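You operate a simulated robot arm through the tools that you are given. There is no shell and no other tool. Be economical: measure what you need, move in short steps, check, and stop when the job is done.

You are at the controls of a simulated robot arm. One attempt, no reset.

JOB
Pump the pressure box up to about 1.5 bar, then vent it and free the lid clamp.
Fine: clamp the lid and close the vent first; the vent ends open, the lid stays on.
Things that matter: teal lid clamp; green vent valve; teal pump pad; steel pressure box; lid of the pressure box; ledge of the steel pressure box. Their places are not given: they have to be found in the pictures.

The check looks at the end state, three seconds after you hand in, the way a careful person would. Anything else that was tipped, shoved, dropped, spilled or broken makes it a failure. A push-on lid holds only when it is set on centred and level and pressed home; a screw cap is set on level and turned clockwise until tight.

ROBOT AND FRAMES
A 7-joint arm with a two-finger parallel gripper, fixed in place. Base frame: the origin is at the foot of the arm, x ahead of it, y to its left, z up. Units: cm, degrees, N and s.
Its first joint turns from -66.0 to 66.0 degrees. Payload 2.5 kg.
The tool frame sits at the grasp point between the pads (the TCP): z along the fingers, y along the line on which they close. The tips reach 2.3 cm beyond it. The gripper opens to 9.4 cm. The fingers are 3.8 cm wide and 1 cm thick; the gripper's body (5.4 by 9.6 cm) begins 3.9 cm behind the TCP.
Orientation is that of the tool frame in the base frame, as a unit quaternion [w, x, y, z]. With the fingers straight down and closing along the base's y, the tool's x points along the base's -x, its y along +y and its z along -z.

CONTROLS
- The arm moves only by the tool send_rows. Its argument "series" is a list of rows, each an object (a shift or turn left out is 0, a gripper value left out holds the last) with "grip": the finger opening in cm, from 0 to 9.4; "dp": the shift along the tool's x, y, z in cm, a list of three; "angular": the turn, a rotation vector about the tool's x, y, z in degrees, a list of three. In form: [{"grip": grip, "dp": [x, y, z], "angular": [ax, ay, az]}, ...]. A call has 1 to 10 rows; each row shifts and turns the commanded pose from where the row before left it, along the tool's axes as they then stand. Rows are played at 5 a second. More than 5 cm and 8.6 degrees between two rows, or a gripper value outside its range, and nothing of the call is played. Where a pose cannot be reached the arm comes as near as it can. A force on the tool above 40 N (or 10 N above the force at the start of the call, whichever is more), or a blocked arm, ends the call early, and 0.2 s more pass. The fingers move at their own pace (about 10.8 cm/s each) and stop on an object; they squeeze with about 34 N. The grip force told is the motor's: it shows also when the fingers shut on nothing. Time passes only in rows, and 0.2 s behind the last, so rows that do not move let the fingers close. It gives the time, the measured TCP pose, the force on the tool (base axes), the opening and the grip force at its end, in the units of the frame above (readings bear some noise).
- Cameras (640 x 400 px; columns grow to the right, rows downward): "scene" is fixed at [11.12, -40.13, 57.04]; the picture's right is [0.89, -0.45, 0.00], its down [-0.19, -0.37, -0.91] and it looks along [0.41, 0.81, -0.42] (base axes); focal length 369 px, centre (320, 200). "wrist" rides on the gripper at [8.7, 1.6, -7.5] in the tool frame; the picture's right is [-0.18, 0.98, 0.00], its down [-0.58, -0.11, -0.81] and it looks along [-0.79, -0.15, 0.59] (tool axes); focal length 243 px, centre (320, 200).
- get_image(camera): a new picture of that camera. It takes no simulated time.
- probe_pixels(camera, pixels): for up to 12 pixels [column, row] of the newest picture of that camera ("zoom" is the newest enlarged one), the place [x, y, z] in the base frame of the surface seen there, good to about 0.2 cm, but the place of the scene camera against the robot may be out by one fixed shift of up to 1.8 cm in any direction. It takes no simulated time.
- zoom(camera, box): a new picture of the part [left, top, right, bottom] of that camera's present view, enlarged. It takes no simulated time.
- finish_job(): hands the job in; it is judged then, once.

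Keep the steps short. Do not move on a guess: measure, check each grasp and each placing, and mend mistakes. In all there are 80 turns and 34 pictures (those below and enlarged ones count). Leave the gripper open and the arm clear of the work at the hand-in unless told otherwise, and finish with a single line.

The tools are called after "Emit:" as name(argument=value, ...) on one line, values as JSON. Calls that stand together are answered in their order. send_rows: Moves the arm, as the interface text tells. Its arguments: {"type":"object","properties":{"series":{"type":"array","items":{"type":"object","properties":{"grip":{"type":"number"},"dp":{"type":"array","items":{"type":"number"}},"angular":{"type":"array","items":{"type":"number"}}}}}},"required":["series"]} The other tools are called the same way: get_image (camera) takes a picture; probe_pixels (camera, pixels) gives the place of the surface under pixels of a picture; zoom (camera, box) takes an enlarged picture of a part of a camera's view; finish_job () hands the job in.

At the start:

```text
t: 0.0
position: [28.72, 29.16, 33.59]
orientation: [0.0, 0.001, 1.0, 0.0]
contact_force: [-0.2, -0.2, 0.4]
grip_width: 9.39
finger_force: 0.0
```

scene: 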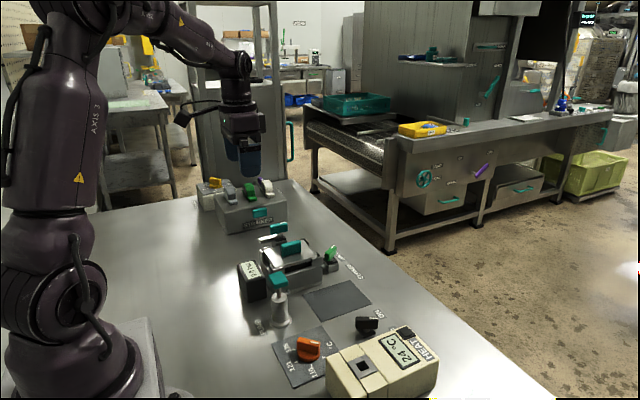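
wrist: 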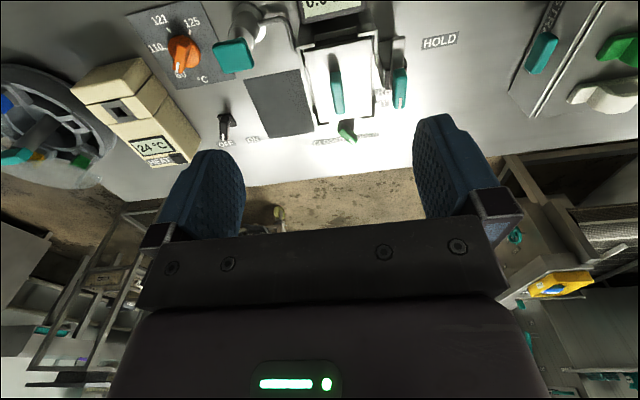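

I see the box with its gauge near (290,260) in the scene picture. I'll enlarge that area in both cameras to identify the parts.

Emit:
zoom(camera="scene", box=[220, 200, 380, 340])

Emit:
zoom(camera="wrist", box=[200, 0, 480, 160])

```text
2.86 times, centred on (300, 270) of scene
```

zoom: 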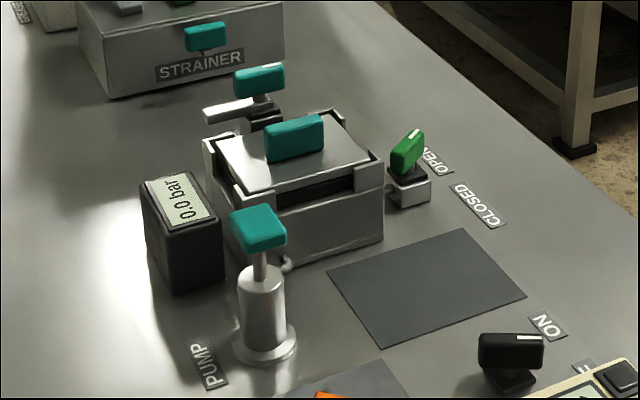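

```text
2.29 times, centred on (340, 80) of wrist
```

zoom: 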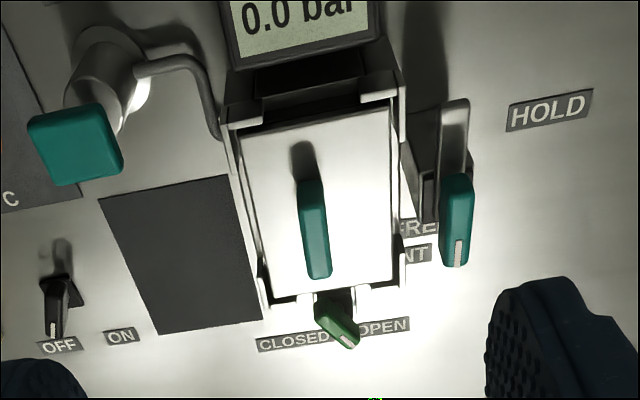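

The teal pump pad, lid with a teal grip, green vent and teal clamp lever are visible. Probing them in the enlarged wrist picture, since the scene camera may be offset.

Emit:
probe_pixels(camera="zoom", pixels=[[75, 150], [315, 200], [318, 270], [456, 190], [456, 255], [455, 110], [320, 312], [350, 342], [260, 280], [380, 270], [550, 110], [430, 140]])

Emit:
probe_pixels(camera="wrist", pixels=[[235, 55], [220, 60], [248, 60], [233, 45], [260, 20], [400, 75], [398, 100], [398, 45], [345, 128], [352, 138], [335, 70], [335, 105]])

Emit:
probe_pixels(camera="scene", pixels=[[280, 281], [290, 246], [270, 229], [333, 253], [265, 240], [340, 267], [263, 270], [280, 310], [360, 240], [385, 272], [362, 323], [268, 323]])

```text
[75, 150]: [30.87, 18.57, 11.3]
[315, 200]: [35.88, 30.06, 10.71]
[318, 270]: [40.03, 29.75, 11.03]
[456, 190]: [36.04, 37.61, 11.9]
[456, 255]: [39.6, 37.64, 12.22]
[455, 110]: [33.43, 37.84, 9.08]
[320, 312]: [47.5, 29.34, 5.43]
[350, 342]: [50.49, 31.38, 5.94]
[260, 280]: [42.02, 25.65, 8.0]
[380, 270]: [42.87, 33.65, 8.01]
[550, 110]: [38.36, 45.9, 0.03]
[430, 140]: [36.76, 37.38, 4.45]
```

```text
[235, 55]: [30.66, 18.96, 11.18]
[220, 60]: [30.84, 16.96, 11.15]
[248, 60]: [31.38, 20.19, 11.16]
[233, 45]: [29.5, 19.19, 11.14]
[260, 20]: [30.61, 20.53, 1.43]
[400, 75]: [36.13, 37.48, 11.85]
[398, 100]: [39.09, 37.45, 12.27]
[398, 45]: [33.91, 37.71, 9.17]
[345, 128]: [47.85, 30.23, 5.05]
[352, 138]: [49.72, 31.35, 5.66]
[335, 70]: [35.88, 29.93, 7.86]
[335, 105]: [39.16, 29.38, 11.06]
```

```text
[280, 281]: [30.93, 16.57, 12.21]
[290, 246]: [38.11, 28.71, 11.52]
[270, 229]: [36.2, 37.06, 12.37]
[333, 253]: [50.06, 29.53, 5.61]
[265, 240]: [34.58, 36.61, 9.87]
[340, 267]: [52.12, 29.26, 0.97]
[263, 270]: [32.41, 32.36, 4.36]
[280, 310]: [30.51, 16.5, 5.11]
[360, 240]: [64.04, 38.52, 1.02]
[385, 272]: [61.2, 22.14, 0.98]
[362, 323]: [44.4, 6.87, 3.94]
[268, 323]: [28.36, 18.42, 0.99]
```

The surfaces read at z≈0 to 1 cm on the bench, the lid at 8 and the handles at 11–12. Next a closer look at the clamp and vent.

Emit:
zoom(camera="wrist", box=[360, 20, 480, 120])

Emit:
zoom(camera="wrist", box=[300, 90, 400, 160])

Emit:
zoom(camera="scene", box=[245, 210, 355, 290])

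```text
4.00 times, centred on (420, 70) of wrist
```

zoom: 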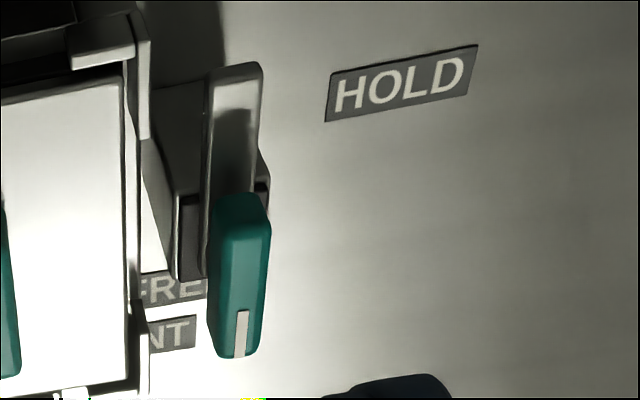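

```text
5.71 times, centred on (350, 125) of wrist
```

zoom: 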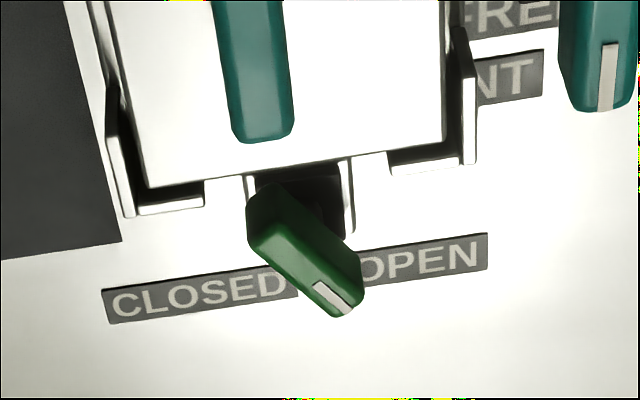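

```text
5.00 times, centred on (300, 250) of scene
```

zoom: 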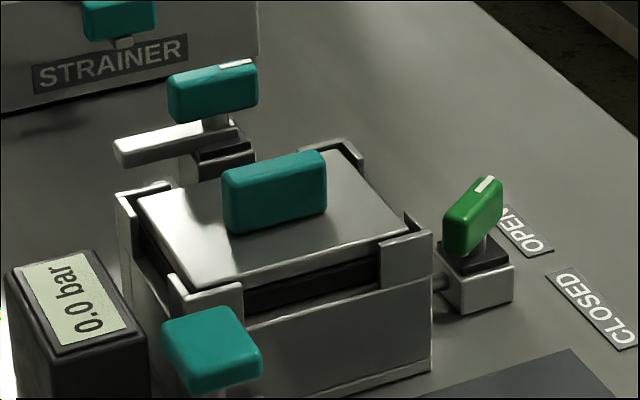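

Probing the vent knob's and clamp handle's ends, stems and labels in this enlarged scene picture.

Emit:
probe_pixels(camera="zoom", pixels=[[484, 184], [450, 215], [487, 243], [465, 240], [505, 265], [238, 64], [175, 78], [212, 123], [118, 152], [535, 238], [600, 310], [270, 175]])

Emit:
probe_pixels(camera="wrist", pixels=[[393, 72], [407, 72], [398, 107], [400, 68], [343, 122], [348, 132], [356, 141], [361, 140], [350, 142], [332, 40], [325, 140], [375, 135]])

```text
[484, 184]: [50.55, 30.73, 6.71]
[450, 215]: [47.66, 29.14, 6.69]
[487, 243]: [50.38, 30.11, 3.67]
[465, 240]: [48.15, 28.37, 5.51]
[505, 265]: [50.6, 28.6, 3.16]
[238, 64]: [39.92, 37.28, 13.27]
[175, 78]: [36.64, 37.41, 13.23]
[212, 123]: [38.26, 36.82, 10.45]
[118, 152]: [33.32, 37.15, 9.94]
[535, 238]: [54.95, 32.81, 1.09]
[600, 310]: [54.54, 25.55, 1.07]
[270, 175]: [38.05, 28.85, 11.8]
```

```text
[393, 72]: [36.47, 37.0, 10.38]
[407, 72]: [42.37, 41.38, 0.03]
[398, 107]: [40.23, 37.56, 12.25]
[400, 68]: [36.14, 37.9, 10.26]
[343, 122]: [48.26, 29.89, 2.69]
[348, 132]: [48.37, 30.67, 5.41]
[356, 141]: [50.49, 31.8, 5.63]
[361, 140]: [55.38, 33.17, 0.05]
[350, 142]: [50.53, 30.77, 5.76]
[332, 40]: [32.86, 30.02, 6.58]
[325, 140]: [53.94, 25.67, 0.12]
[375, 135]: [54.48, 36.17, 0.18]
```

Wrist readings: clamp T-handle centre about (38.3, 37.5), top z 12.25, its mark pointing along +x to FREE; HOLD lies along +y, so it needs a 90° counterclockwise turn. The vent knob is at about (49.2, 30.4). I'll move above the clamp handle, stay at z 18, and narrow the fingers.

Emit:
send_rows(series=[{"dp": [-1.92, 1.67, 3.1], "grip": 4}, {"dp": [-1.92, 1.67, 3.1]}, {"dp": [-1.92, 1.67, 3.1]}, {"dp": [-1.92, 1.67, 3.1]}, {"dp": [-1.9, 1.66, 3.1]}, {}])

Emit:
get_image(camera="wrist")

```text
t: 1.4
position: [38.53, 37.55, 17.94]
orientation: [0.0, 0.001, 1.0, 0.0]
contact_force: [-0.3, -0.1, 0.5]
grip_width: 4.01
finger_force: 0.1
```

```text
26 pictures are left
```

wrist: 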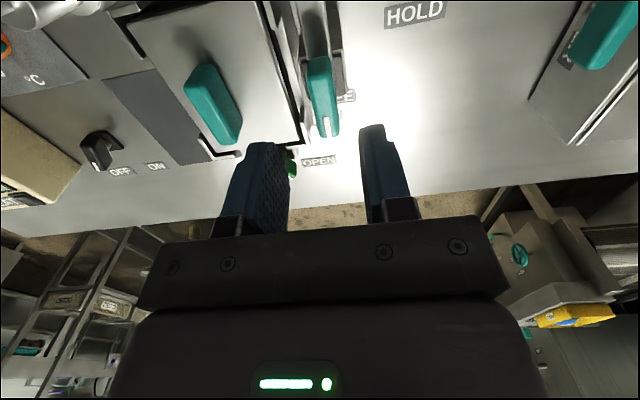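

Handle appears at (322,95) between the fingers. Probing again close up.

Emit:
probe_pixels(camera="wrist", pixels=[[322, 70], [312, 80], [333, 80], [330, 130], [315, 60], [322, 130], [315, 25], [330, 60], [350, 95], [210, 90], [235, 135], [600, 30]])

```text
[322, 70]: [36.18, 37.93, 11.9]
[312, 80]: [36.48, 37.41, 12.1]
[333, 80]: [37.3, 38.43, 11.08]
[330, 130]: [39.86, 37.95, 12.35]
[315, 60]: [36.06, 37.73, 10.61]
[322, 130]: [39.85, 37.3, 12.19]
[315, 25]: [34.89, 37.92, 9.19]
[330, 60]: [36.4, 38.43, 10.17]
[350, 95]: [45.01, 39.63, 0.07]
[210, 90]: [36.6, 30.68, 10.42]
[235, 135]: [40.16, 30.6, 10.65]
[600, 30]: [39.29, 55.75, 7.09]
```

Handle centre is (38.1, 37.8), top 12.3. Aligning and descending so the pads straddle it (tips to z≈10.2).

Emit:
send_rows(series=[{"dp": [0.4, 0.25, 1.0]}, {"dp": [0, 0, 1.5]}, {"dp": [0, 0, 1.5]}, {"dp": [0, 0, 1.3]}, {}])

Emit:
get_image(camera="wrist")

```text
t: 2.6
position: [37.93, 37.67, 12.65]
orientation: [0.001, 0.001, 1.0, 0.0]
contact_force: [0.0, 0.4, -0.7]
grip_width: 4.01
finger_force: 0.1
```

```text
25 pictures are left
```

wrist: 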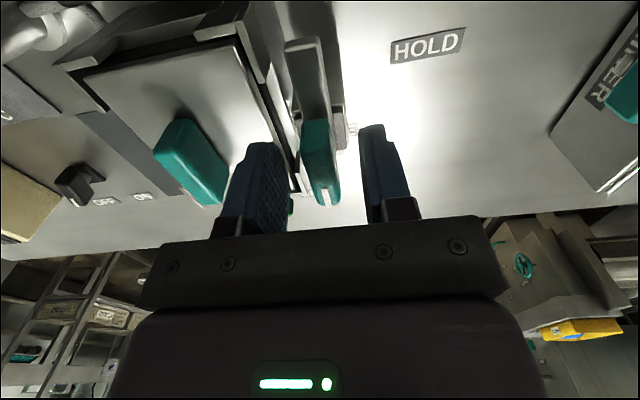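

The handle is between the pads. Closing gently on it, then a first small turn counterclockwise (negative about tool z).

Emit:
send_rows(series=[{"grip": 0.8}, {}, {}, {"angular": [0, 0, -8]}, {"angular": [0, 0, -8]}, {}])

```text
t: 4.0
position: [37.85, 37.59, 12.74]
orientation: [-0.002, -0.139, 0.99, -0.003]
contact_force: [-17.1, -25.2, 13.9]
grip_width: 1.49
finger_force: 45.0
```

It has turned 16° counterclockwise, but with a noticeable side force. Looking at whether the handle follows.

Emit:
zoom(camera="wrist", box=[220, 20, 420, 220])

Emit:
zoom(camera="scene", box=[220, 180, 360, 290])

```text
2.00 times, centred on (320, 120) of wrist
```

zoom: 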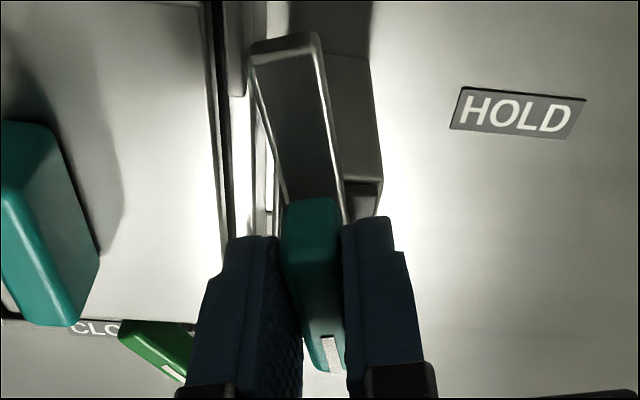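

```text
3.64 times, centred on (290, 235) of scene
```

zoom: 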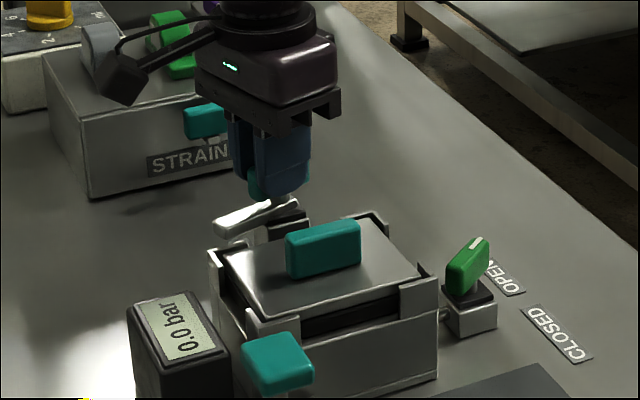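

The tongue swings toward the lid, as intended. I'll relieve the side force by shifting (-0.25,-0.25) and then read.

Emit:
send_rows(series=[{"dp": [0.31, -0.17, -0.1]}, {}])

```text
t: 4.6
position: [37.76, 37.71, 12.76]
orientation: [0.004, -0.139, 0.99, 0.002]
contact_force: [25.9, 12.4, -26.2]
grip_width: 1.46
finger_force: 44.9
```

Overcorrected; going back about half.

Emit:
send_rows(series=[{"dp": [-0.156, 0.04, 0.065]}, {}])

```text
t: 5.2
position: [37.84, 37.56, 12.85]
orientation: [0.0, -0.138, 0.99, 0.0]
contact_force: [8.9, -1.7, -12.5]
grip_width: 1.48
finger_force: 45.0
```

Forces are small now. Continuing the turn.

Emit:
send_rows(series=[{"angular": [0, 0, -8]}, {"angular": [0, 0, -8]}, {"angular": [0, 0, -8]}, {}])

```text
t: 6.2
position: [37.91, 37.37, 12.86]
orientation: [0.0, -0.34, 0.94, -0.003]
contact_force: [3.2, -27.4, 17.2]
grip_width: 1.5
finger_force: 45.0
```

At 40°. Easing -y by 0.2 and continuing.

Emit:
send_rows(series=[{"dp": [0.14, -0.17, -0.04]}, {"angular": [0, 0, -8]}, {"angular": [0, 0, -8]}, {}])

```text
t: 7.2
position: [38.16, 37.21, 12.7]
orientation: [0.003, -0.468, 0.884, -0.001]
contact_force: [25.3, -8.4, 0.0]
grip_width: 1.48
finger_force: 44.5
```

At 56°, force +x 25 N. Ease toward +x and continue.

Emit:
send_rows(series=[{"dp": [-0.06, -0.23, 0]}, {"angular": [0, 0, -8]}, {"angular": [0, 0, -8]}, {}])

Emit:
zoom(camera="scene", box=[220, 180, 360, 290])

```text
t: 8.2
position: [38.25, 37.07, 12.83]
orientation: [0.001, -0.586, 0.81, -0.002]
contact_force: [28.4, -4.0, -2.5]
grip_width: 1.48
finger_force: 45.1
```

```text
3.64 times, centred on (290, 235) of scene
```

zoom: 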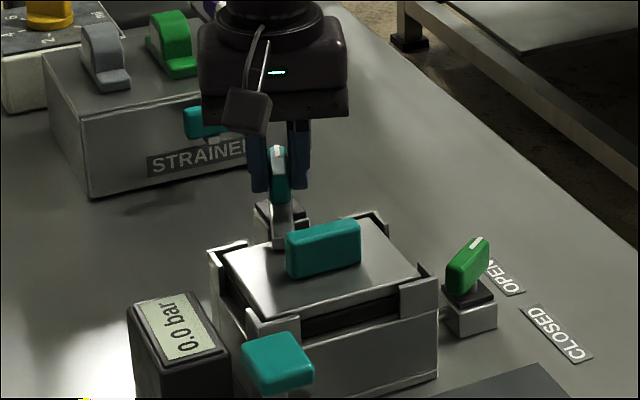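

The tongue is about to lie over the lid edge (≈72°). Easing +x, then the rest of the turn.

Emit:
send_rows(series=[{"dp": [-0.06, -0.2, 0]}, {"angular": [0, 0, -8]}, {"angular": [0, 0, -8]}, {}])

Emit:
get_image(camera="wrist")

```text
t: 9.2
position: [38.53, 37.18, 12.83]
orientation: [0.0, -0.694, 0.72, -0.003]
contact_force: [17.1, -17.5, 2.7]
grip_width: 1.49
finger_force: 45.1
```

```text
21 pictures are left
```

wrist: 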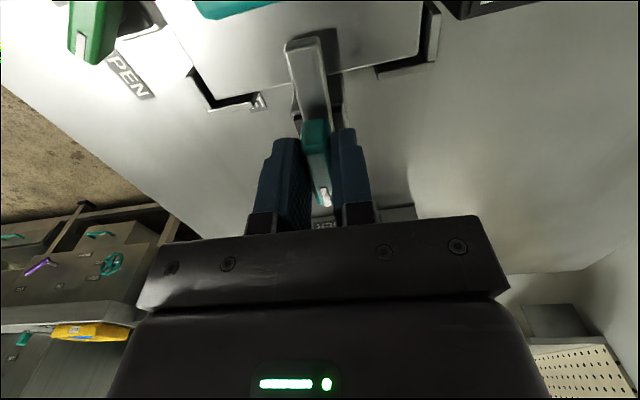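

Tongue now over the lid, tool at 88°, handle lagging slightly in the grip. Turning a little more to reach the stop.

Emit:
send_rows(series=[{"dp": [0.1, -0.1, 0]}, {"angular": [0, 0, -6]}, {"angular": [0, 0, -6]}, {}])

Emit:
get_image(camera="wrist")

```text
t: 10.2
position: [38.47, 36.95, 12.79]
orientation: [-0.001, 0.763, -0.647, 0.002]
contact_force: [21.8, -7.5, -2.5]
grip_width: 1.94
finger_force: 45.0
```

```text
20 pictures are left
```

wrist: 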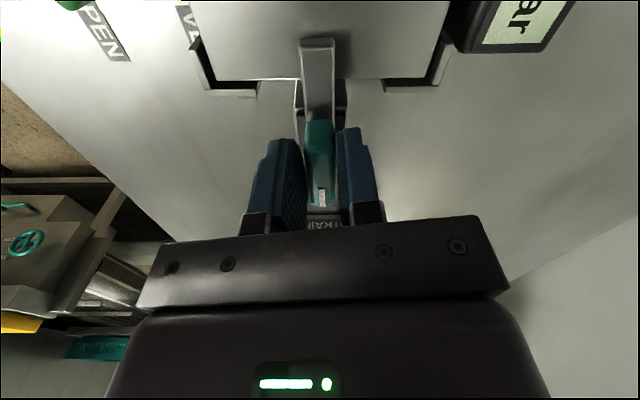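

The opening widened to 1.94: the handle met its stop while the tool turned on. Clamp at HOLD. Opening and rising.

Emit:
send_rows(series=[{"grip": 4}, {}, {"dp": [0, 0, -2]}, {"dp": [0, 0, -4]}, {"dp": [0, 0, -2]}, {}])

Emit:
get_image(camera="wrist")

```text
t: 11.6
position: [38.36, 37.43, 20.72]
orientation: [0.0, 0.766, -0.643, 0.001]
contact_force: [0.0, 0.0, 0.7]
grip_width: 3.99
finger_force: 0.1
```

```text
19 pictures are left
```

wrist: 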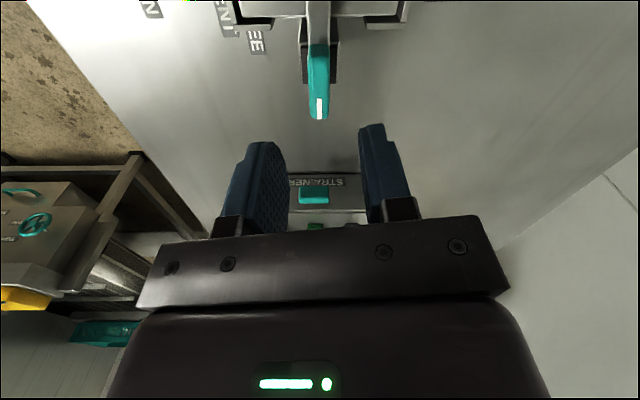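

Clamp's mark now points away from the lid to HOLD and the tongue is over the lid. Next: turn the tool to match the vent knob's angle (~40°).

Emit:
send_rows(series=[{"angular": [0, 0, 7.5]}, {"angular": [0, 0, 7.5]}, {"angular": [0, 0, 7.5]}, {"angular": [0, 0, 7.5]}, {"angular": [0, 0, 7.5]}, {"angular": [0, 0, 7.5]}, {"angular": [0, 0, 7.5]}, {"angular": [0, 0, 7.5]}, {}])

Emit:
send_rows(series=[{"dp": [-1.26, -4.12, 0]}, {"dp": [-1.26, -4.12, 1]}, {"dp": [-1.26, -4.12, 2]}, {"dp": [0, 0, 3]}, {}])

Emit:
get_image(camera="wrist")

```text
t: 13.6
position: [38.37, 37.28, 20.79]
orientation: [0.0, -0.34, 0.94, 0.0]
contact_force: [-0.2, -0.1, 0.2]
grip_width: 4.0
finger_force: 0.1
```

```text
t: 14.8
position: [49.17, 30.25, 14.75]
orientation: [0.0, -0.341, 0.94, 0.001]
contact_force: [-0.7, -0.1, 0.9]
grip_width: 4.02
finger_force: 0.0
```

```text
18 pictures are left
```

wrist: 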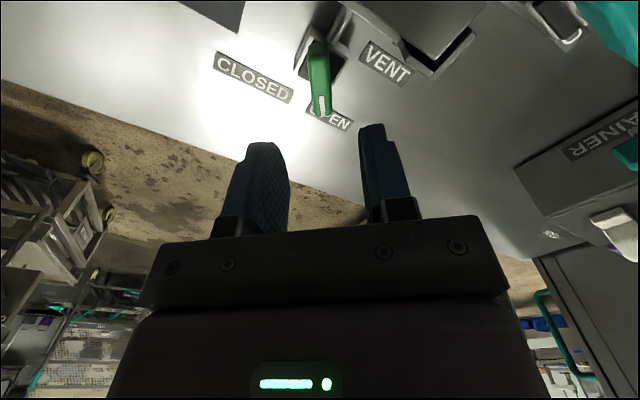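

The vent knob is nicely in line between the fingers at (319,80). Probing it and the neighbouring box edges.

Emit:
probe_pixels(camera="wrist", pixels=[[310, 55], [328, 55], [315, 105], [330, 105], [319, 80], [318, 44], [335, 70], [306, 65], [430, 70], [330, 20], [255, 80], [340, 125]])

```text
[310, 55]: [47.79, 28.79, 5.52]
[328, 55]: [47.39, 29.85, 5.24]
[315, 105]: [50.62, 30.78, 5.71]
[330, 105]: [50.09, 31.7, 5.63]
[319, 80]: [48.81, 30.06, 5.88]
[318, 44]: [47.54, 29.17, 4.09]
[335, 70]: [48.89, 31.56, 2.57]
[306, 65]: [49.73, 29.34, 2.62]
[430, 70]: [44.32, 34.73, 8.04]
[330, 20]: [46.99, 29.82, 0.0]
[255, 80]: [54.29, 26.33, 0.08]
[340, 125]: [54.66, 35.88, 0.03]
```

Knob centre (49.0, 30.35), top 5.75, valve block top 2.6. Narrowing to 3 cm and descending so the tips stop near z 4.

Emit:
send_rows(series=[{"dp": [0.1, 0.1, 2.5], "grip": 3.2}, {"dp": [0, 0, 2.5]}, {"dp": [0, 0, 2]}, {"dp": [0, 0, 1.5]}, {}])

Emit:
get_image(camera="wrist")

```text
t: 16.0
position: [48.88, 30.24, 6.29]
orientation: [0.0, -0.341, 0.94, 0.0]
contact_force: [0.1, 0.4, 0.3]
grip_width: 3.2
finger_force: 0.2
```

```text
17 pictures are left
```

wrist: 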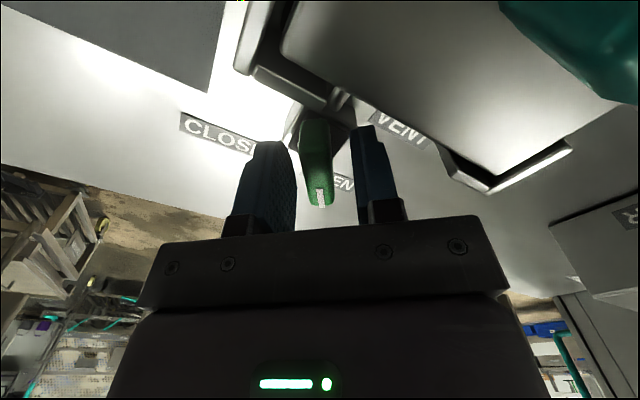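

Knob lies between the pads. Closing, then starting the clockwise turn.

Emit:
send_rows(series=[{"grip": 0.8}, {}, {}, {"angular": [0, 0, 8]}, {"angular": [0, 0, 8]}, {}])

```text
t: 17.4
position: [48.94, 30.27, 6.2]
orientation: [-0.001, -0.207, 0.978, 0.0]
contact_force: [9.9, 3.5, -6.5]
grip_width: 1.5
finger_force: 45.0
```

Small forces. Continuing.

Emit:
send_rows(series=[{"angular": [0, 0, 8]}, {"angular": [0, 0, 8]}, {"angular": [0, 0, 8]}, {}])

Emit:
send_rows(series=[{"angular": [0, 0, 8]}, {"angular": [0, 0, 8]}, {}])

```text
t: 18.4
position: [48.9, 30.48, 6.21]
orientation: [0.0, 0.001, 1.0, 0.003]
contact_force: [10.1, 24.0, -18.1]
grip_width: 1.51
finger_force: 45.0
```

```text
t: 19.0
position: [48.9, 30.7, 6.23]
orientation: [0.0, 0.124, 0.992, 0.005]
contact_force: [6.1, 4.4, -2.9]
grip_width: 1.48
finger_force: 45.0
stopped in row 3: the force on the tool passed its limit (the readings are from after the stop); the commanded pose is now the measured one
```

It stopped on force at -14° but has reset to a relaxed pose (y 30.7). Continuing in smaller bits with a slight +y drift.

Emit:
send_rows(series=[{"dp": [0, 0.05, 0], "angular": [0, 0, 7]}, {"dp": [0, 0.05, 0], "angular": [0, 0, 7]}, {}])

Emit:
get_image(camera="wrist")

```text
t: 19.8
position: [49.01, 30.77, 6.27]
orientation: [0.002, 0.244, 0.97, 0.006]
contact_force: [15.7, 18.4, -17.0]
grip_width: 1.53
finger_force: 45.1
```

```text
16 pictures are left
```

wrist: 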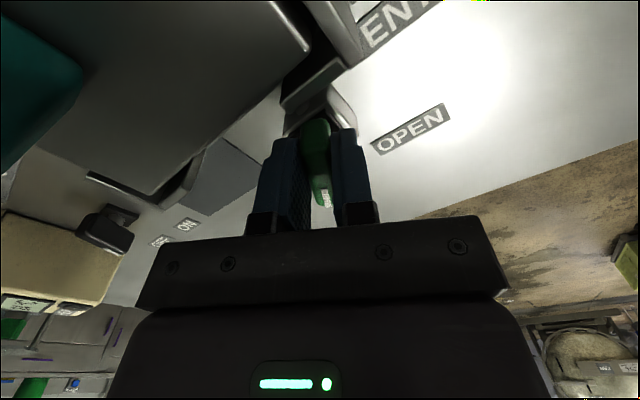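

At -28°, knob following. Easing the side force and continuing.

Emit:
send_rows(series=[{"dp": [-0.05, 0.18, 0.03]}, {"angular": [0, 0, 7]}, {"angular": [0, 0, 7]}, {}])

```text
t: 20.8
position: [48.96, 30.78, 6.23]
orientation: [-0.001, 0.359, 0.933, 0.004]
contact_force: [-8.5, 3.2, -0.6]
grip_width: 1.8
finger_force: 45.2
```

The opening grew to 1.8 at -42°: probably the stop. One small further turn to verify, then look.

Emit:
send_rows(series=[{"angular": [0, 0, 6]}, {}])

Emit:
send_rows(series=[{"grip": 3.4}, {}, {"dp": [0, 0, -2]}, {"dp": [0, 0, -4]}, {"dp": [0, 0, -4]}, {}])

Emit:
get_image(camera="wrist")

```text
t: 21.4
position: [49.11, 30.8, 6.41]
orientation: [-0.001, 0.408, 0.913, 0.005]
contact_force: [-11.3, 2.0, 3.3]
grip_width: 2.16
finger_force: 45.0
```

```text
t: 22.8
position: [48.95, 30.68, 16.15]
orientation: [-0.001, 0.409, 0.912, 0.004]
contact_force: [-0.1, 0.1, -0.8]
grip_width: 3.39
finger_force: 0.1
```

```text
15 pictures are left
```

wrist: 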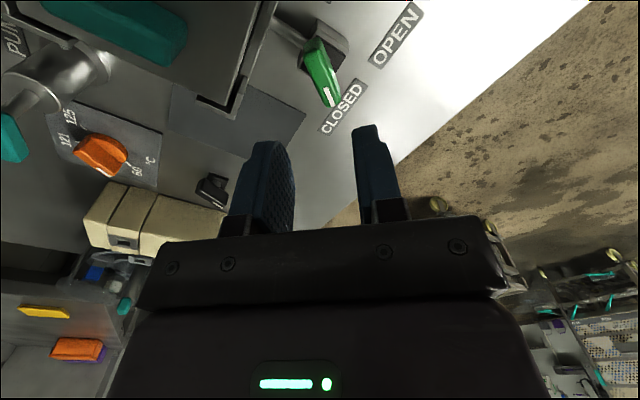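

The mark points at CLOSED. Now turn the tool back square, close the fingers, and travel high to the pump pad.

Emit:
probe_pixels(camera="wrist", pixels=[[310, 45], [332, 98], [320, 70], [325, 95], [338, 95]])

Emit:
send_rows(series=[{"grip": 0, "dp": [0, 0, -3], "angular": [0, 0, -8.05]}, {"dp": [0, 0, -2], "angular": [0, 0, -8.05]}, {"angular": [0, 0, -8.05]}, {"angular": [0, 0, -8.05]}, {"angular": [0, 0, -8.05]}, {"angular": [0, 0, -8.05]}, {}])

Emit:
send_rows(series=[{"dp": [3.66, -2.5, 0]}, {"dp": [3.66, -2.5, 0]}, {"dp": [3.66, -2.5, 0]}, {"dp": [3.66, -2.5, 0]}, {"dp": [3.66, -2.5, 0]}, {}])

Emit:
get_image(camera="wrist")

```text
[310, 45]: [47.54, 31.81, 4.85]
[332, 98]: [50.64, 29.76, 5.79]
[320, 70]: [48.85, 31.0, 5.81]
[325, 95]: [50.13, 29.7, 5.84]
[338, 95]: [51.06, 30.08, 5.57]
```

```text
t: 24.4
position: [49.09, 30.67, 21.24]
orientation: [0.001, -0.002, 1.0, 0.003]
contact_force: [-0.3, 0.8, 0.4]
grip_width: 0.0
finger_force: 33.8
```

```text
t: 25.8
position: [30.93, 18.2, 20.93]
orientation: [0.002, 0.001, 1.0, 0.005]
contact_force: [-1.7, -0.1, 0.2]
grip_width: 0.01
finger_force: 34.0
```

```text
14 pictures are left
```

wrist: 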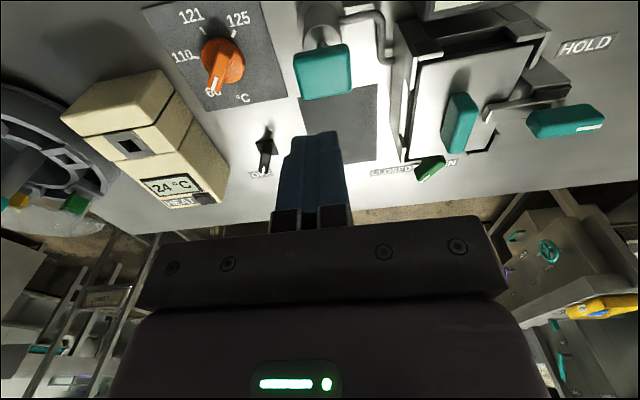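

Pad visible at (323,70). Probing its corners.

Emit:
probe_pixels(camera="wrist", pixels=[[298, 57], [345, 48], [305, 92], [347, 88], [323, 70], [322, 45]])

```text
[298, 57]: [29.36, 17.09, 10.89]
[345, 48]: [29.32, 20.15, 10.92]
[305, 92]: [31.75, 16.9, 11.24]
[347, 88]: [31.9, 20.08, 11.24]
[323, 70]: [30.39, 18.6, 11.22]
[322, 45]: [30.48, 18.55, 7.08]
```

Pad centre (30.6, 18.55), top 11.2. Move over it and down to just above (TCP 14.2, tips 11.9).

Emit:
send_rows(series=[{"dp": [0.3, 0.35, 2]}, {"dp": [0, 0, 2]}, {"dp": [0, 0, 1.7]}, {"dp": [0, 0, 1]}, {}])

Emit:
send_rows(series=[{"dp": [0, 0, 0.4]}, {"dp": [0, 0, 0.4]}, {"dp": [0, 0, 0.4]}, {"dp": [0, 0, 0.4]}, {}])

```text
t: 27.0
position: [30.64, 18.68, 14.32]
orientation: [0.002, -0.001, 1.0, 0.005]
contact_force: [1.4, 0.0, -0.8]
grip_width: 0.0
finger_force: 34.0
```

```text
t: 28.2
position: [30.47, 18.55, 12.91]
orientation: [0.002, 0.0, 1.0, 0.005]
contact_force: [2.4, 0.4, 2.9]
grip_width: 0.0
finger_force: 34.1
```

Light contact (3 N), pad moving. Pressing on.

Emit:
send_rows(series=[{"dp": [0, 0, 0.4]}, {"dp": [0, 0, 0.4]}, {"dp": [0, 0, 0.4]}, {"dp": [0, 0, 0.4]}, {}])

Emit:
zoom(camera="scene", box=[220, 230, 320, 330])

```text
t: 29.4
position: [30.51, 18.55, 11.22]
orientation: [0.001, -0.001, 1.0, 0.004]
contact_force: [-2.4, 0.1, 6.1]
grip_width: 0.0
finger_force: 34.2
```

```text
4.00 times, centred on (270, 280) of scene
```

zoom: 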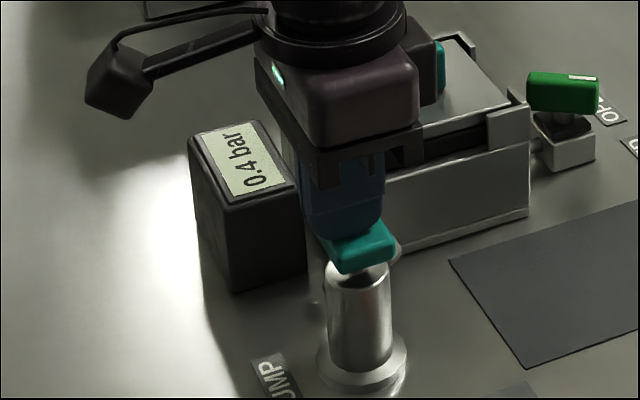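

The gauge reads 0.4 bar with the pad nearly at the bottom. Raising to let it return and pressing again by the same depth.

Emit:
send_rows(series=[{"dp": [0, 0, -1.6]}, {"dp": [0, 0, -1.6]}, {}, {"dp": [0, 0, 0.8]}, {"dp": [0, 0, 0.8]}, {"dp": [0, 0, 0.8]}, {"dp": [0, 0, 0.8]}, {}])

Emit:
zoom(camera="scene", box=[220, 230, 320, 330])

```text
t: 31.2
position: [30.61, 18.79, 11.1]
orientation: [0.001, -0.001, 1.0, 0.005]
contact_force: [-2.2, -2.0, 6.6]
grip_width: 0.0
finger_force: 34.1
```

```text
4.00 times, centred on (270, 280) of scene
```

zoom: 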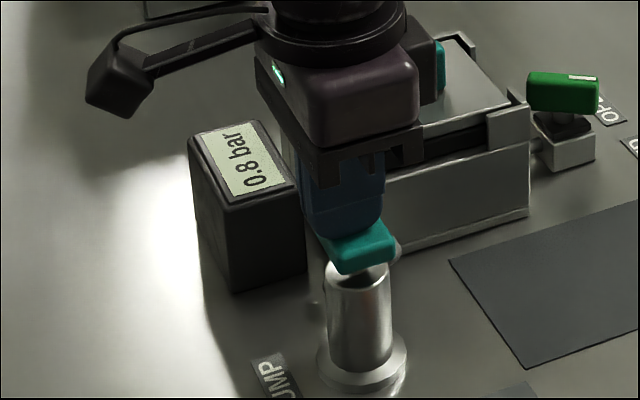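

0.8 bar. Third stroke.

Emit:
send_rows(series=[{"dp": [0, 0, -1.6]}, {"dp": [0, 0, -1.6]}, {}, {"dp": [0, 0, 0.8]}, {"dp": [0, 0, 0.8]}, {"dp": [0, 0, 0.8]}, {"dp": [0, 0, 0.8]}, {}])

Emit:
zoom(camera="scene", box=[220, 230, 320, 330])

```text
t: 33.0
position: [30.62, 18.59, 11.17]
orientation: [0.001, -0.001, 1.0, 0.006]
contact_force: [-2.7, 0.6, 5.9]
grip_width: 0.01
finger_force: 33.8
```

```text
4.00 times, centred on (270, 280) of scene
```

zoom: 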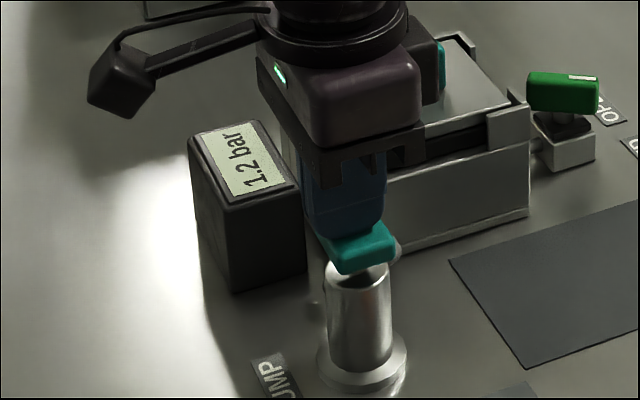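

1.2 bar. Fourth stroke only about three quarters deep, then check whether it reads near 1.5.

Emit:
send_rows(series=[{"dp": [0, 0, -1.6]}, {"dp": [0, 0, -1.6]}, {}, {"dp": [0, 0, 0.8]}, {"dp": [0, 0, 0.8]}, {"dp": [0, 0, 0.5]}, {"dp": [0, 0, 0.5]}, {}])

Emit:
zoom(camera="scene", box=[220, 230, 320, 330])

```text
t: 34.8
position: [30.58, 18.54, 11.8]
orientation: [0.002, 0.0, 1.0, 0.005]
contact_force: [-0.4, -2.3, 5.1]
grip_width: 0.0
finger_force: 34.1
```

```text
4.00 times, centred on (270, 280) of scene
```

zoom: 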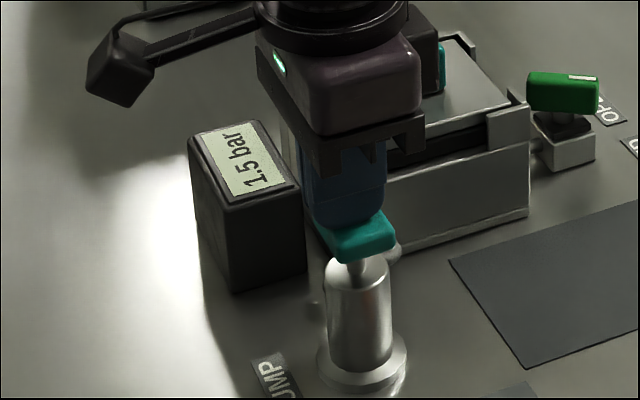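

1.5 bar exactly. Now raise, travel high to above the vent, and turn the tool to the knob's closed angle (-36°), with the fingers at 3.4.

Emit:
send_rows(series=[{"dp": [0, 0, -3]}, {"dp": [0, 0, -3]}, {"dp": [0, 0, -3.2]}, {"dp": [-3.68, 2.42, 0]}, {"dp": [-3.68, 2.42, 0]}, {"dp": [-3.68, 2.42, 0]}, {"dp": [-3.68, 2.42, 0]}, {"dp": [-3.68, 2.42, 0]}, {}])

Emit:
send_rows(series=[{"grip": 3.4, "angular": [0, 0, 7.2]}, {"angular": [0, 0, 7.2]}, {"angular": [0, 0, 7.2]}, {"angular": [0, 0, 7.2]}, {"angular": [0, 0, 7.2]}, {"dp": [0, 0, 3]}, {"dp": [0, 0, 3]}, {}])

Emit:
get_image(camera="wrist")

```text
t: 36.8
position: [48.78, 30.31, 21.29]
orientation: [0.0, 0.0, 1.0, 0.005]
contact_force: [-0.1, -0.2, -0.6]
grip_width: 0.0
finger_force: 33.8
```

```text
t: 38.6
position: [49.01, 30.66, 15.05]
orientation: [-0.002, 0.309, 0.951, 0.005]
contact_force: [-0.6, -0.4, 0.3]
grip_width: 3.41
finger_force: 0.0
```

```text
9 pictures are left
```

wrist: 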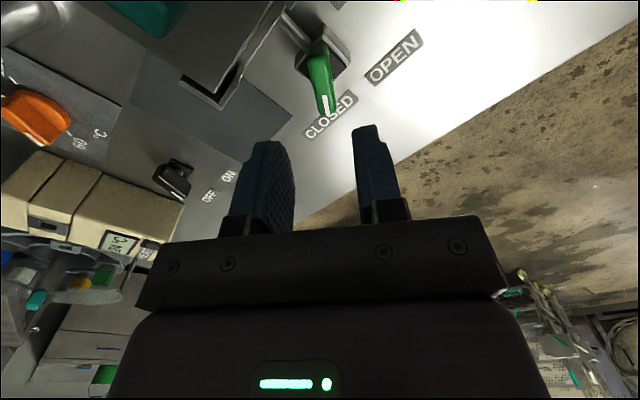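

Knob is between the fingers at (320,80). Probing its top.

Emit:
probe_pixels(camera="wrist", pixels=[[309, 55], [330, 55], [319, 110], [334, 100], [320, 75]])

```text
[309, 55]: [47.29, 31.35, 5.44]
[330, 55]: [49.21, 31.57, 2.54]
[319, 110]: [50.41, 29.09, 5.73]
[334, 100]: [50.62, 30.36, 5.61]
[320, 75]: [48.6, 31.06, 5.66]
```

Knob centre ≈ (49.0, 30.7); the tool is right above it. Descending and closing on it.

Emit:
send_rows(series=[{"dp": [0, 0, 2.5]}, {"dp": [0, 0, 2.5]}, {"dp": [0, 0, 2]}, {"dp": [0, 0, 1.7]}, {}, {"grip": 0.8}, {}, {}])

Emit:
send_rows(series=[{"angular": [0, 0, -8]}, {"angular": [0, 0, -8]}, {}])

```text
t: 40.4
position: [48.92, 30.86, 6.44]
orientation: [0.002, 0.308, 0.951, 0.007]
contact_force: [22.6, 17.6, -12.9]
grip_width: 1.51
finger_force: 45.2
```

```text
t: 41.2
position: [48.86, 30.73, 6.31]
orientation: [0.001, 0.173, 0.985, 0.004]
contact_force: [7.7, 4.4, -6.3]
grip_width: 1.46
finger_force: 45.0
```

Gripped (1.5) and turning smoothly at -20°. Continuing counterclockwise.

Emit:
send_rows(series=[{"angular": [0, 0, -8]}, {"angular": [0, 0, -8]}, {}])

Emit:
send_rows(series=[{"angular": [0, 0, -8]}, {"angular": [0, 0, -8]}, {}])

```text
t: 42.0
position: [48.89, 30.51, 6.45]
orientation: [-0.002, 0.034, 0.999, 0.0]
contact_force: [-21.5, -22.9, 10.9]
grip_width: 1.46
finger_force: 45.9
```

```text
t: 42.5
position: [48.81, 30.42, 6.35]
orientation: [-0.002, -0.044, 0.999, -0.001]
contact_force: [-3.3, -2.0, 0.6]
grip_width: 1.51
finger_force: 45.4
stopped in row 2: the force on the tool passed its limit (the readings are from after the stop); the commanded pose is now the measured one
```

Relaxed at +5°. Continuing with a slight drift toward -x, -y.

Emit:
send_rows(series=[{"dp": [0.04, -0.07, 0], "angular": [0, 0, -7]}, {"dp": [0.04, -0.07, 0], "angular": [0, 0, -7]}, {}])

Emit:
send_rows(series=[{"dp": [0.0, -0.05, 0], "angular": [0, 0, -7]}, {"dp": [0.0, -0.05, 0], "angular": [0, 0, -7]}, {}])

```text
t: 43.3
position: [48.92, 30.21, 6.45]
orientation: [-0.002, -0.166, 0.986, 0.0]
contact_force: [17.1, 5.0, -7.6]
grip_width: 1.46
finger_force: 44.7
```

```text
t: 44.1
position: [49.01, 30.15, 6.4]
orientation: [-0.001, -0.285, 0.959, 0.0]
contact_force: [27.4, 5.0, -13.0]
grip_width: 1.48
finger_force: 45.3
```

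At 33°; easing +x and finishing the turn to the stop.

Emit:
send_rows(series=[{"dp": [-0.17, -0.11, 0]}, {"angular": [0, 0, -7]}, {"angular": [0, 0, -6]}, {}])

```text
t: 45.1
position: [49.06, 30.15, 6.35]
orientation: [-0.006, -0.39, 0.921, 0.0]
contact_force: [-10.2, -21.3, 12.6]
grip_width: 2.04
finger_force: 44.9
```

The opening grew to 2.04 at 46°: the knob is at its open stop. Releasing, rising, and checking.

Emit:
send_rows(series=[{"grip": 3.4}, {}, {"dp": [0, 0, -2]}, {"dp": [0, 0, -4]}, {"dp": [0, 0, -4]}, {"dp": [0, 0, -4]}, {}])

Emit:
zoom(camera="scene", box=[220, 190, 380, 310])

```text
t: 46.7
position: [49.09, 30.09, 20.55]
orientation: [-0.003, -0.392, 0.92, 0.001]
contact_force: [-1.2, -1.0, 0.0]
grip_width: 3.39
finger_force: 0.1
```

```text
3.33 times, centred on (300, 250) of scene
```

zoom: 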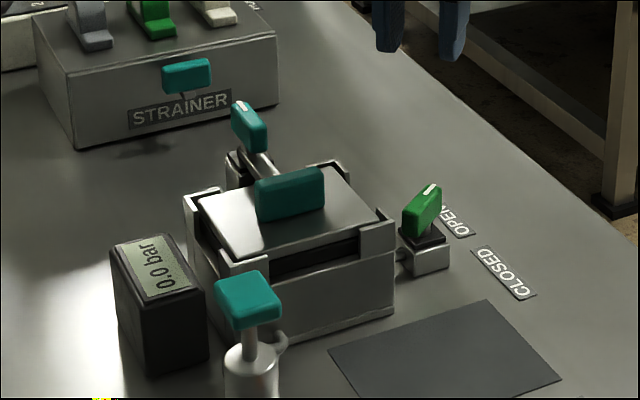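

The gauge reads 0.0 bar and the knob points at OPEN. Now to the clamp: turn to 90° and move above its handle.

Emit:
send_rows(series=[{"grip": 4, "angular": [0, 0, -7.3]}, {"angular": [0, 0, -7.3]}, {"angular": [0, 0, -7.3]}, {"angular": [0, 0, -7.3]}, {"angular": [0, 0, -7.3]}, {"angular": [0, 0, -7.3]}, {"dp": [-2.43, 3.6, 0]}, {"dp": [-2.43, 3.6, 0]}, {"dp": [-2.43, 3.6, 0]}, {}])

Emit:
get_image(camera="wrist")

```text
t: 48.9
position: [38.3, 37.13, 20.38]
orientation: [-0.002, -0.707, 0.708, 0.002]
contact_force: [-0.7, 0.2, 0.3]
grip_width: 4.0
finger_force: 0.1
```

```text
7 pictures are left
```

wrist: 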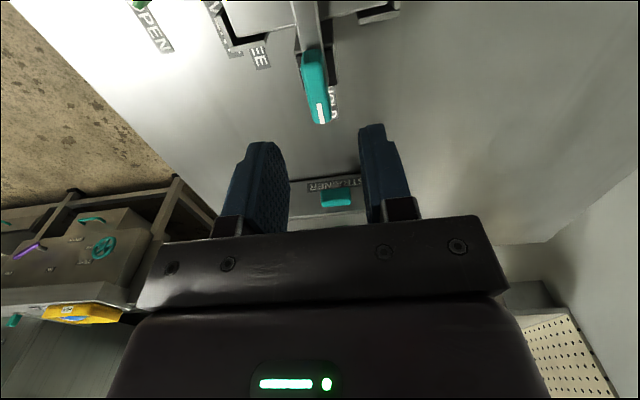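

Emit:
probe_pixels(camera="wrist", pixels=[[304, 58], [322, 58], [313, 115], [329, 115], [313, 52], [320, 122]])

```text
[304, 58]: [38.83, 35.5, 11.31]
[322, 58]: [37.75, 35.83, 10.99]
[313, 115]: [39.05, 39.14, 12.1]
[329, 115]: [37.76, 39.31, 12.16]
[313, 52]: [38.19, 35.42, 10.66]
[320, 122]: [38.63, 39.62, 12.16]
```

Handle centre (38.35, 37.5). Shifting +y 0.3, descending to z 12.7, and gripping.

Emit:
send_rows(series=[{"dp": [-0.3, 0, 2.5]}, {"dp": [0, 0, 2.5]}, {"dp": [0, 0, 1.5]}, {"dp": [0, 0, 1.2]}, {}, {"grip": 0.8}, {}, {}])

Emit:
send_rows(series=[{"angular": [0, 0, 8]}, {"angular": [0, 0, 8]}, {}])

```text
t: 50.7
position: [38.54, 37.75, 12.75]
orientation: [0.001, -0.705, 0.709, -0.001]
contact_force: [34.6, 11.7, -12.3]
grip_width: 1.48
finger_force: 45.7
```

```text
t: 51.5
position: [38.31, 37.73, 12.78]
orientation: [0.002, -0.599, 0.801, 0.0]
contact_force: [33.1, 2.6, -12.1]
grip_width: 1.48
finger_force: 45.4
```

Turning; easing +x 0.25 and continuing.

Emit:
send_rows(series=[{"dp": [-0.07, -0.24, 0.03]}, {"angular": [0, 0, 8]}, {"angular": [0, 0, 8]}, {}])

Emit:
send_rows(series=[{"angular": [0, 0, 8]}, {"angular": [0, 0, 8]}, {}])

```text
t: 52.5
position: [38.52, 37.73, 12.82]
orientation: [-0.004, -0.483, 0.876, 0.001]
contact_force: [-4.4, -24.6, 16.9]
grip_width: 1.47
finger_force: 45.2
```

```text
t: 53.3
position: [38.49, 37.77, 12.76]
orientation: [-0.005, -0.356, 0.934, 0.0]
contact_force: [-14.1, -24.7, 18.0]
grip_width: 1.5
finger_force: 44.7
```

At 42°. Easing (-0.15,-0.2) and continuing.

Emit:
send_rows(series=[{"dp": [0.24, -0.05, -0.02]}, {"angular": [0, 0, 8]}, {"angular": [0, 0, 8]}, {}])

Emit:
send_rows(series=[{"angular": [0, 0, 8]}, {"angular": [0, 0, 8]}, {}])

```text
t: 54.3
position: [38.48, 37.75, 12.73]
orientation: [0.0, -0.223, 0.975, 0.003]
contact_force: [13.0, 13.1, -9.3]
grip_width: 1.5
finger_force: 45.1
```

```text
t: 55.1
position: [38.5, 37.66, 12.74]
orientation: [-0.001, -0.086, 0.996, 0.004]
contact_force: [21.7, 27.1, -12.5]
grip_width: 1.47
finger_force: 44.8
```

At 10°. Easing +x,+y and turning to the stop.

Emit:
send_rows(series=[{"dp": [-0.18, 0.18, 0.0]}, {"angular": [0, 0, 8]}, {"angular": [0, 0, 8]}, {}])

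```text
t: 56.1
position: [38.44, 37.84, 12.75]
orientation: [-0.003, 0.052, 0.999, -0.001]
contact_force: [-6.7, -3.0, 12.7]
grip_width: 1.77
finger_force: 45.0
```

The opening grew to 1.77 at -6°: FREE stop reached. Releasing, rising, and checking.

Emit:
send_rows(series=[{"grip": 4.5}, {}, {"dp": [0, 0, -2]}, {"dp": [0, 0, -4]}, {"dp": [0, 0, -4]}, {"dp": [2, 0, -4.2]}, {"dp": [4, 0, -2], "grip": 9}, {"dp": [4, 0, 0]}, {}])

Emit:
zoom(camera="scene", box=[220, 190, 380, 310])

Emit:
get_image(camera="wrist")

```text
t: 58.1
position: [28.66, 39.1, 29.01]
orientation: [-0.002, 0.054, 0.999, -0.001]
contact_force: [0.4, 0.0, 0.4]
grip_width: 9.01
finger_force: 0.1
```

```text
3.33 times, centred on (300, 250) of scene
```

zoom: 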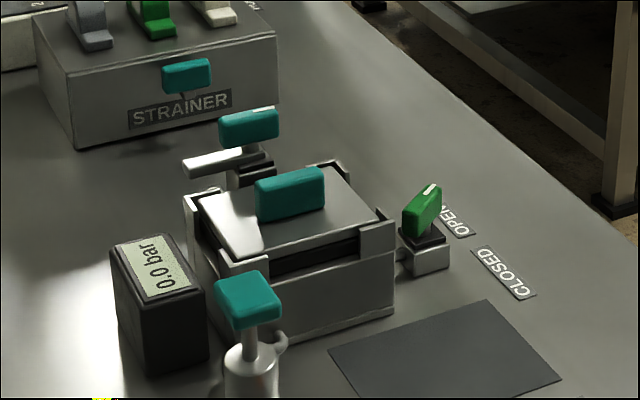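

```text
5 pictures are left
```

wrist: 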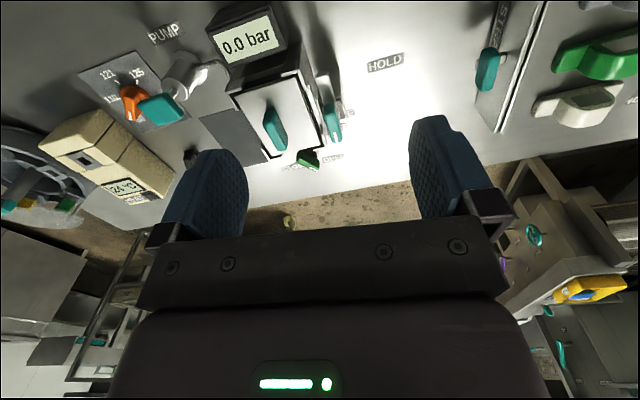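

The clamp handle is back at FREE, the vent points to OPEN, the gauge reads 0.0, and the lid is in place. The arm is clear with the gripper open, so I'm handing in.

Emit:
finish_job()

```text
The job is handed in.
```

The box was clamped, pumped to 1.5 bar and vented to 0.0 bar; the vent is open, the clamp is at FREE, the lid is on, and the job is handed in.
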